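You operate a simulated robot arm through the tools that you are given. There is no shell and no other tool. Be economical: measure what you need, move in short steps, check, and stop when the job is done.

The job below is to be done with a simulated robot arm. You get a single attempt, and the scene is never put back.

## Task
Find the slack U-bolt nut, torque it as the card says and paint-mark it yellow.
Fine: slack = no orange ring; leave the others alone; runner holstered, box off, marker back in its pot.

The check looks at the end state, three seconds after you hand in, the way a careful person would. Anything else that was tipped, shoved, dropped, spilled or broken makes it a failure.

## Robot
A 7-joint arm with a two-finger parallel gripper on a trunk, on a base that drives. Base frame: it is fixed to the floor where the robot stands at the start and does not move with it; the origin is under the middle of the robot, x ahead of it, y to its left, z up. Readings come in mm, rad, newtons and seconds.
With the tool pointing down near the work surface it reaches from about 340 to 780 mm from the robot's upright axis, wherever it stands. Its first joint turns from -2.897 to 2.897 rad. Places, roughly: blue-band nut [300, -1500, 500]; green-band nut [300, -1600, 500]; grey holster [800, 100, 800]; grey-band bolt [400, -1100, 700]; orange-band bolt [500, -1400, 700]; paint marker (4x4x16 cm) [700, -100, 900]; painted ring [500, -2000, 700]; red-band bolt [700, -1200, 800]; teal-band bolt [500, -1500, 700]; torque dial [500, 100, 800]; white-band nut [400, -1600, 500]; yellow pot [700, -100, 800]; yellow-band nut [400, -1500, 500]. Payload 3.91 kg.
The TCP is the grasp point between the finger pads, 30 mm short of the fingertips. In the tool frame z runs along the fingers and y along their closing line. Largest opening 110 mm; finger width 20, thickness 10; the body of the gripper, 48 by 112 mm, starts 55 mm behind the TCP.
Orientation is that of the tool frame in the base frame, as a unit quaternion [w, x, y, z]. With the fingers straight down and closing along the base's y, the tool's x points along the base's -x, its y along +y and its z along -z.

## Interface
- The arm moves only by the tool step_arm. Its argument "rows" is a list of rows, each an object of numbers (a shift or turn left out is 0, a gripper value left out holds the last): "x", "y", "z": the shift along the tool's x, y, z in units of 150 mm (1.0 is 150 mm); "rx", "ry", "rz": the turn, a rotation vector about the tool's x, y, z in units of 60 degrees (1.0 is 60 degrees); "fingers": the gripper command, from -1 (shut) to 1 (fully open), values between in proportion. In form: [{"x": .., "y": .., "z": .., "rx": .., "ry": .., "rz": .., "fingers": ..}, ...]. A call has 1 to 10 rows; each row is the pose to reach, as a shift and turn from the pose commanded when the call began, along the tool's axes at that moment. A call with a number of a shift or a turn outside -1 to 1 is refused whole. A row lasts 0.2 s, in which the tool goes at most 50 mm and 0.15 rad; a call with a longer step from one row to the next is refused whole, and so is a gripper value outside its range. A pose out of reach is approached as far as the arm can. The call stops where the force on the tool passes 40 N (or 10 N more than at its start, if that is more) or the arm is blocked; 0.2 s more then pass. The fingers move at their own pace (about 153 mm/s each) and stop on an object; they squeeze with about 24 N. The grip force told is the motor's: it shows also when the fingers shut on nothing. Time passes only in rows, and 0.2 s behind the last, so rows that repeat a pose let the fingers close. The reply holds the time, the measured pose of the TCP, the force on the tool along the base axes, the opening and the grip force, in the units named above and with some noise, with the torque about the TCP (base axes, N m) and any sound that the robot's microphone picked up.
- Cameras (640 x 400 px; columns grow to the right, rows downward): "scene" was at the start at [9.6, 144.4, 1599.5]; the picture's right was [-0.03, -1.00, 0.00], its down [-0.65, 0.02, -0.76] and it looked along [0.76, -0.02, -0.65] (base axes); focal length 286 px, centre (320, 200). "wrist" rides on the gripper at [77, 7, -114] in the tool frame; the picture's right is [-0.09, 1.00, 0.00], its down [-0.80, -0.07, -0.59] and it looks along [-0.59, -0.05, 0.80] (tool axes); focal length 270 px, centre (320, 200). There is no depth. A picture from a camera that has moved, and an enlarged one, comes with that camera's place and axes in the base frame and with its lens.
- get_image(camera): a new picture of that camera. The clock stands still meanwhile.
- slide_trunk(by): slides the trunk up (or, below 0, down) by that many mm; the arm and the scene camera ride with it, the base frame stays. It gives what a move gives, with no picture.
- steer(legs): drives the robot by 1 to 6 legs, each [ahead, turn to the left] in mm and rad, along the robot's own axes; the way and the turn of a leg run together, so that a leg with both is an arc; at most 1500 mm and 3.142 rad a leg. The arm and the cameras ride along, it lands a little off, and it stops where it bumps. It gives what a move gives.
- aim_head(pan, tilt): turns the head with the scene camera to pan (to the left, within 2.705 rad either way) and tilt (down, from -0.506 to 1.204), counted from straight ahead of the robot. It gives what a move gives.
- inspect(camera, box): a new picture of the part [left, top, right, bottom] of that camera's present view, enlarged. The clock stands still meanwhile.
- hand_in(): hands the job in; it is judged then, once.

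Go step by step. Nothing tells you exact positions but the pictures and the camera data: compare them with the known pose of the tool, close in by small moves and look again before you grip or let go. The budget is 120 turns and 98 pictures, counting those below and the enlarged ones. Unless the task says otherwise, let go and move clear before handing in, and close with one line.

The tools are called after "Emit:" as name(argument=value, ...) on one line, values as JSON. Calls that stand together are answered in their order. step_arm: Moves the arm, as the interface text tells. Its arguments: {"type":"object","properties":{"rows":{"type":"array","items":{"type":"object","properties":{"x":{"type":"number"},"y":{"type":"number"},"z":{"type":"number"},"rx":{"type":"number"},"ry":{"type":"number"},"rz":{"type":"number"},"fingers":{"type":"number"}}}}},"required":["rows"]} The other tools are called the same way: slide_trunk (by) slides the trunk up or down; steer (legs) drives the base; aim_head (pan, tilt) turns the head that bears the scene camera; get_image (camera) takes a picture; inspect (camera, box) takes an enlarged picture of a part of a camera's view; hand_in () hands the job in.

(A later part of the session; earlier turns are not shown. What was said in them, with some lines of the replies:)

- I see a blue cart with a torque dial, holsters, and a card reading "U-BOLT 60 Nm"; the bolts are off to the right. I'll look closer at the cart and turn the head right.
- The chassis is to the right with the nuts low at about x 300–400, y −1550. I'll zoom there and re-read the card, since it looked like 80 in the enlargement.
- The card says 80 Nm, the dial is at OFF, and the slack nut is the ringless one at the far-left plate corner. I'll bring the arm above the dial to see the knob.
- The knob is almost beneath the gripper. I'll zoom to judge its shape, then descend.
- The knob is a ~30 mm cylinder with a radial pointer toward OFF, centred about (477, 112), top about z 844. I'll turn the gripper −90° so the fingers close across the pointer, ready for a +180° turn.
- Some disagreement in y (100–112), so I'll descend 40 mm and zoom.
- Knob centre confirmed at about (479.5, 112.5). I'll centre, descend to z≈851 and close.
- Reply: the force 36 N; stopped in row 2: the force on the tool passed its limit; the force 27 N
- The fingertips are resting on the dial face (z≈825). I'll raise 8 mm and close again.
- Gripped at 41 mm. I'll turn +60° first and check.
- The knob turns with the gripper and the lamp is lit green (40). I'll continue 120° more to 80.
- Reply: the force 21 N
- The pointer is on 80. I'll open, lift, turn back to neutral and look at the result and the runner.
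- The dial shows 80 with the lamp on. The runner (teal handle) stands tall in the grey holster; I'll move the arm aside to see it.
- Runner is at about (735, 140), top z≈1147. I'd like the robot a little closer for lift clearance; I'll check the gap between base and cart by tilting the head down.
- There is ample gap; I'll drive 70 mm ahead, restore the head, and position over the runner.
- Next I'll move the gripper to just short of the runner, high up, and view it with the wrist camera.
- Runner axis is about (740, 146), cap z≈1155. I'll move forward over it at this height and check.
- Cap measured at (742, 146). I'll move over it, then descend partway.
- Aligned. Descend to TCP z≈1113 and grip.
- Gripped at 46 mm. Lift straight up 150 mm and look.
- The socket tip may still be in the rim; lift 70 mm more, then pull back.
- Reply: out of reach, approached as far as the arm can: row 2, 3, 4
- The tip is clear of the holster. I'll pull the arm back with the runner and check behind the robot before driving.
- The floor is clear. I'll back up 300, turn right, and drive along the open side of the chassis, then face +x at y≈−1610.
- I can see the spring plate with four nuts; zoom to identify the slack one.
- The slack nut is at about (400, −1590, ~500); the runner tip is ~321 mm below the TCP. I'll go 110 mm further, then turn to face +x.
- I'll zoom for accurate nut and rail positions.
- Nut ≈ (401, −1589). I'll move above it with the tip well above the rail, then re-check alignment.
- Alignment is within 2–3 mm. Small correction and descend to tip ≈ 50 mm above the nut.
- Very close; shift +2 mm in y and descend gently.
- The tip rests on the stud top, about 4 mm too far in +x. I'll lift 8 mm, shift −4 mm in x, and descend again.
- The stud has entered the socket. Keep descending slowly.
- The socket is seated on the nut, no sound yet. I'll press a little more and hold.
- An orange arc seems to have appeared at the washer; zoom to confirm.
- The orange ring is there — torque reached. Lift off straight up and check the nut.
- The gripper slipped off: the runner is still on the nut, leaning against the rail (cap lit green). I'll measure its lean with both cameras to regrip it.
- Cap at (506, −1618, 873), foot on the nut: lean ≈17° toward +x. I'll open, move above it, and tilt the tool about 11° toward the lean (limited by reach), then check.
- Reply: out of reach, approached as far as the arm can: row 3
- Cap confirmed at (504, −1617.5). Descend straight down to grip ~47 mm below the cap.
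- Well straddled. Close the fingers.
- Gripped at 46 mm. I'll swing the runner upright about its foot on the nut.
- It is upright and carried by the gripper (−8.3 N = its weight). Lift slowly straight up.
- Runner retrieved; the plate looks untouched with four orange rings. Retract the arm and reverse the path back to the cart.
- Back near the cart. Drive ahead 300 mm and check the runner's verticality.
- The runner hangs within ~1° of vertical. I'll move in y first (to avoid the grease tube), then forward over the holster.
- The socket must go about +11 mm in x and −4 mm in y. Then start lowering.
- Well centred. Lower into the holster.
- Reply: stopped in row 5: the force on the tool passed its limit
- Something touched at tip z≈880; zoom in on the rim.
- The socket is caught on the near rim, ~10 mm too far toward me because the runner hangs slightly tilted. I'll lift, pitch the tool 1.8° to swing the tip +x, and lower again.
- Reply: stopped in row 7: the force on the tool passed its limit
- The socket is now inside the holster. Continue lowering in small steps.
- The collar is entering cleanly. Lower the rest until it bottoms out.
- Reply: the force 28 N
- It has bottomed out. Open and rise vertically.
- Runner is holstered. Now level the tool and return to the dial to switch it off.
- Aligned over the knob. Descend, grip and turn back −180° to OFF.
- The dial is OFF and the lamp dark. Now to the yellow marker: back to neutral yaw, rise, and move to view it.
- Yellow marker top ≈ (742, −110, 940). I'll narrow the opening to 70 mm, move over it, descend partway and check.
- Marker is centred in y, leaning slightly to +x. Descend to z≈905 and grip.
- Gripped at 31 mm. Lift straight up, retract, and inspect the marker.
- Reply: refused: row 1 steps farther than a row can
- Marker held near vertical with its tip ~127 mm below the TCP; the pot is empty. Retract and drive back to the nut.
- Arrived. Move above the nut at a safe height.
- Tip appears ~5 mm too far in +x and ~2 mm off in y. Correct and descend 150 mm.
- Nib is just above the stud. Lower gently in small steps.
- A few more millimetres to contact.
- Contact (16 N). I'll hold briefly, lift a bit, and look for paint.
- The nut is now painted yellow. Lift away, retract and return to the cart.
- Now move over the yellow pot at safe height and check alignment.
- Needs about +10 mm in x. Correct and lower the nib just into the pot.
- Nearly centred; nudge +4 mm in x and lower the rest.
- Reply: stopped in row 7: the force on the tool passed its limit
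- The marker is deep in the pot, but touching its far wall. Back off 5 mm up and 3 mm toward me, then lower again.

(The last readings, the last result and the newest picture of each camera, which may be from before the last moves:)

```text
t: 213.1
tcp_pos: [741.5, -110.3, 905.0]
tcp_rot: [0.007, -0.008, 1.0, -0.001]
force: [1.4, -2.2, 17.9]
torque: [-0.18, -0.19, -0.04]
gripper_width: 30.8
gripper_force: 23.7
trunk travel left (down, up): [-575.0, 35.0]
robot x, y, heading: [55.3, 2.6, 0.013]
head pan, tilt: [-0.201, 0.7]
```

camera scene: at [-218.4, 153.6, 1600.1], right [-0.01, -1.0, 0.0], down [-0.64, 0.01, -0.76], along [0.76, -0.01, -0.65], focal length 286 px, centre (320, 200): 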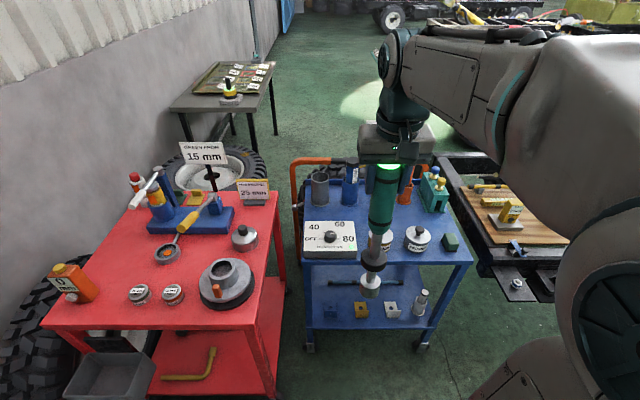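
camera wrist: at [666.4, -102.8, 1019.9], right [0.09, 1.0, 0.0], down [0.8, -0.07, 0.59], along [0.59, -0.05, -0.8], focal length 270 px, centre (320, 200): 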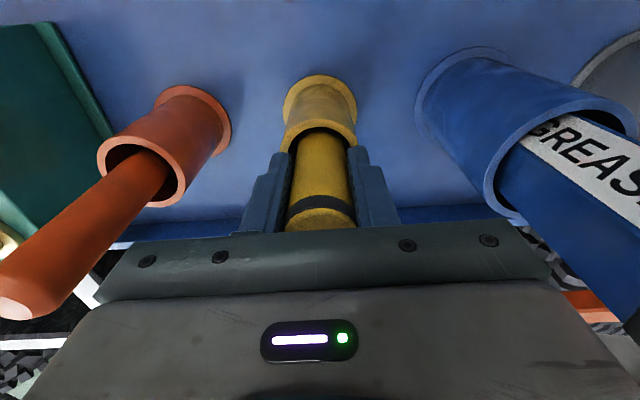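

Now it is at the original height (905) and bottomed. Open gently and rise.

Emit:
step_arm(rows=[{"z": -0.01, "fingers": -0.3}, {"z": -0.01, "fingers": 0.1}, {"z": -0.01, "fingers": 0.27}, {"z": -0.01, "fingers": 0.27}, {"z": -0.2}, {"z": -0.45}, {"z": -0.75}, {"z": -1.0}])

Emit:
step_arm(rows=[{"z": -0.3}, {"z": -0.6}, {"z": -0.9}, {"x": 0.3, "z": -1.0}, {"x": 0.6, "z": -1.0}, {"x": 0.9, "z": -1.0}, {"x": 1.0, "z": -1.0}])

Emit:
aim_head(pan=0.05, tilt=0.7)

Emit:
get_image(camera="wrist")

Emit:
inspect(camera="scene", box=[260, 140, 460, 380])

```text
t: 214.9
tcp_pos: [739.2, -109.6, 1054.0]
tcp_rot: [0.005, -0.008, 1.0, 0.0]
force: [0.7, -1.1, -0.1]
torque: [0.0, 0.05, -0.02]
gripper_width: 70.0
gripper_force: 0.2
trunk travel left (down, up): [-575.0, 35.0]
robot x, y, heading: [50.3, 0.6, 0.011]
head pan, tilt: [-0.201, 0.7]
```

```text
t: 216.5
tcp_pos: [588.5, -111.5, 1202.0]
tcp_rot: [0.005, -0.008, 1.0, 0.0]
force: [0.0, -0.4, -0.2]
torque: [-0.03, -0.01, 0.01]
gripper_width: 70.1
gripper_force: 0.1
trunk travel left (down, up): [-575.0, 35.0]
robot x, y, heading: [50.0, 1.4, 0.012]
head pan, tilt: [-0.201, 0.7]
```

```text
t: 217.2
tcp_pos: [589.3, -113.1, 1201.3]
tcp_rot: [0.005, -0.007, 1.0, -0.001]
force: [0.7, 0.6, 0.2]
torque: [-0.02, -0.01, 0.0]
gripper_width: 70.2
gripper_force: 0.1
trunk travel left (down, up): [-575.0, 35.0]
robot x, y, heading: [53.3, -1.3, 0.013]
head pan, tilt: [0.051, 0.7]
```

```text
4 pictures are left
camera wrist: at [510.5, -106.4, 1316.1], right [0.07, 1.0, 0.0], down [0.8, -0.06, 0.6], along [0.6, -0.04, -0.8], focal length 270 px, centre (320, 200)
```

wrist: 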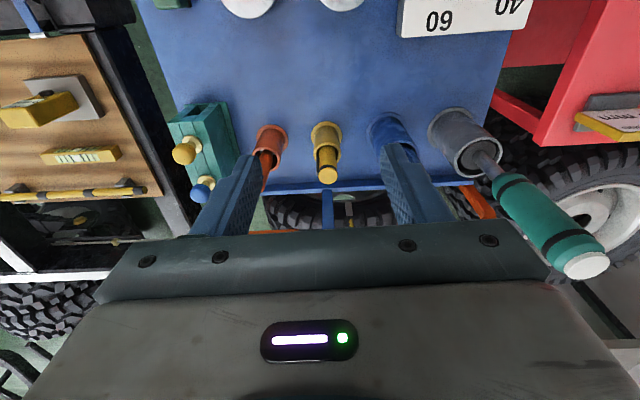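

```text
1.67 times, centred on (360, 260) of scene
camera zoom: at [60.5, 152.8, 1600.2], right [0.06, -1.0, 0.0], down [-0.64, -0.04, -0.76], along [0.76, 0.05, -0.64], focal length 476 px, centre (253, 100)
```

zoom: 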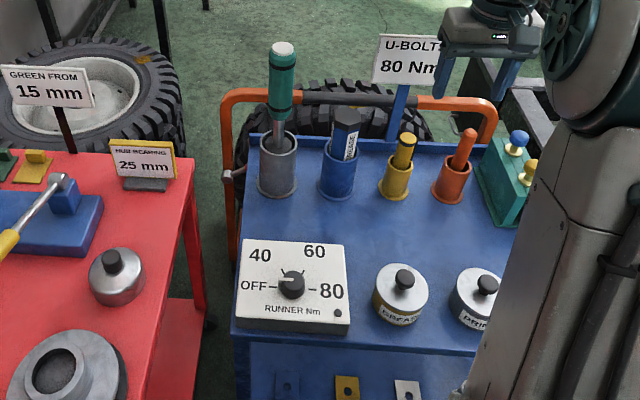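

The runner is in its holster, the dial points to OFF with the lamp dark, and the marker is back in its yellow pot. The nut has an orange ring and yellow paint, and the gripper is clear, so I'm handing in.

Emit:
hand_in()

```text
The job is handed in.
```

The slack U-bolt nut (no orange ring, far plate corner) was run up at the 80 Nm dial setting, got its orange ring, and is marked yellow. The runner is holstered, the box is off and the marker is back in its pot. The gripper slipped off the runner once at the nut, leaving it leaning on the rail until I regripped it; I saw no damage or disturbance to the other nuts.
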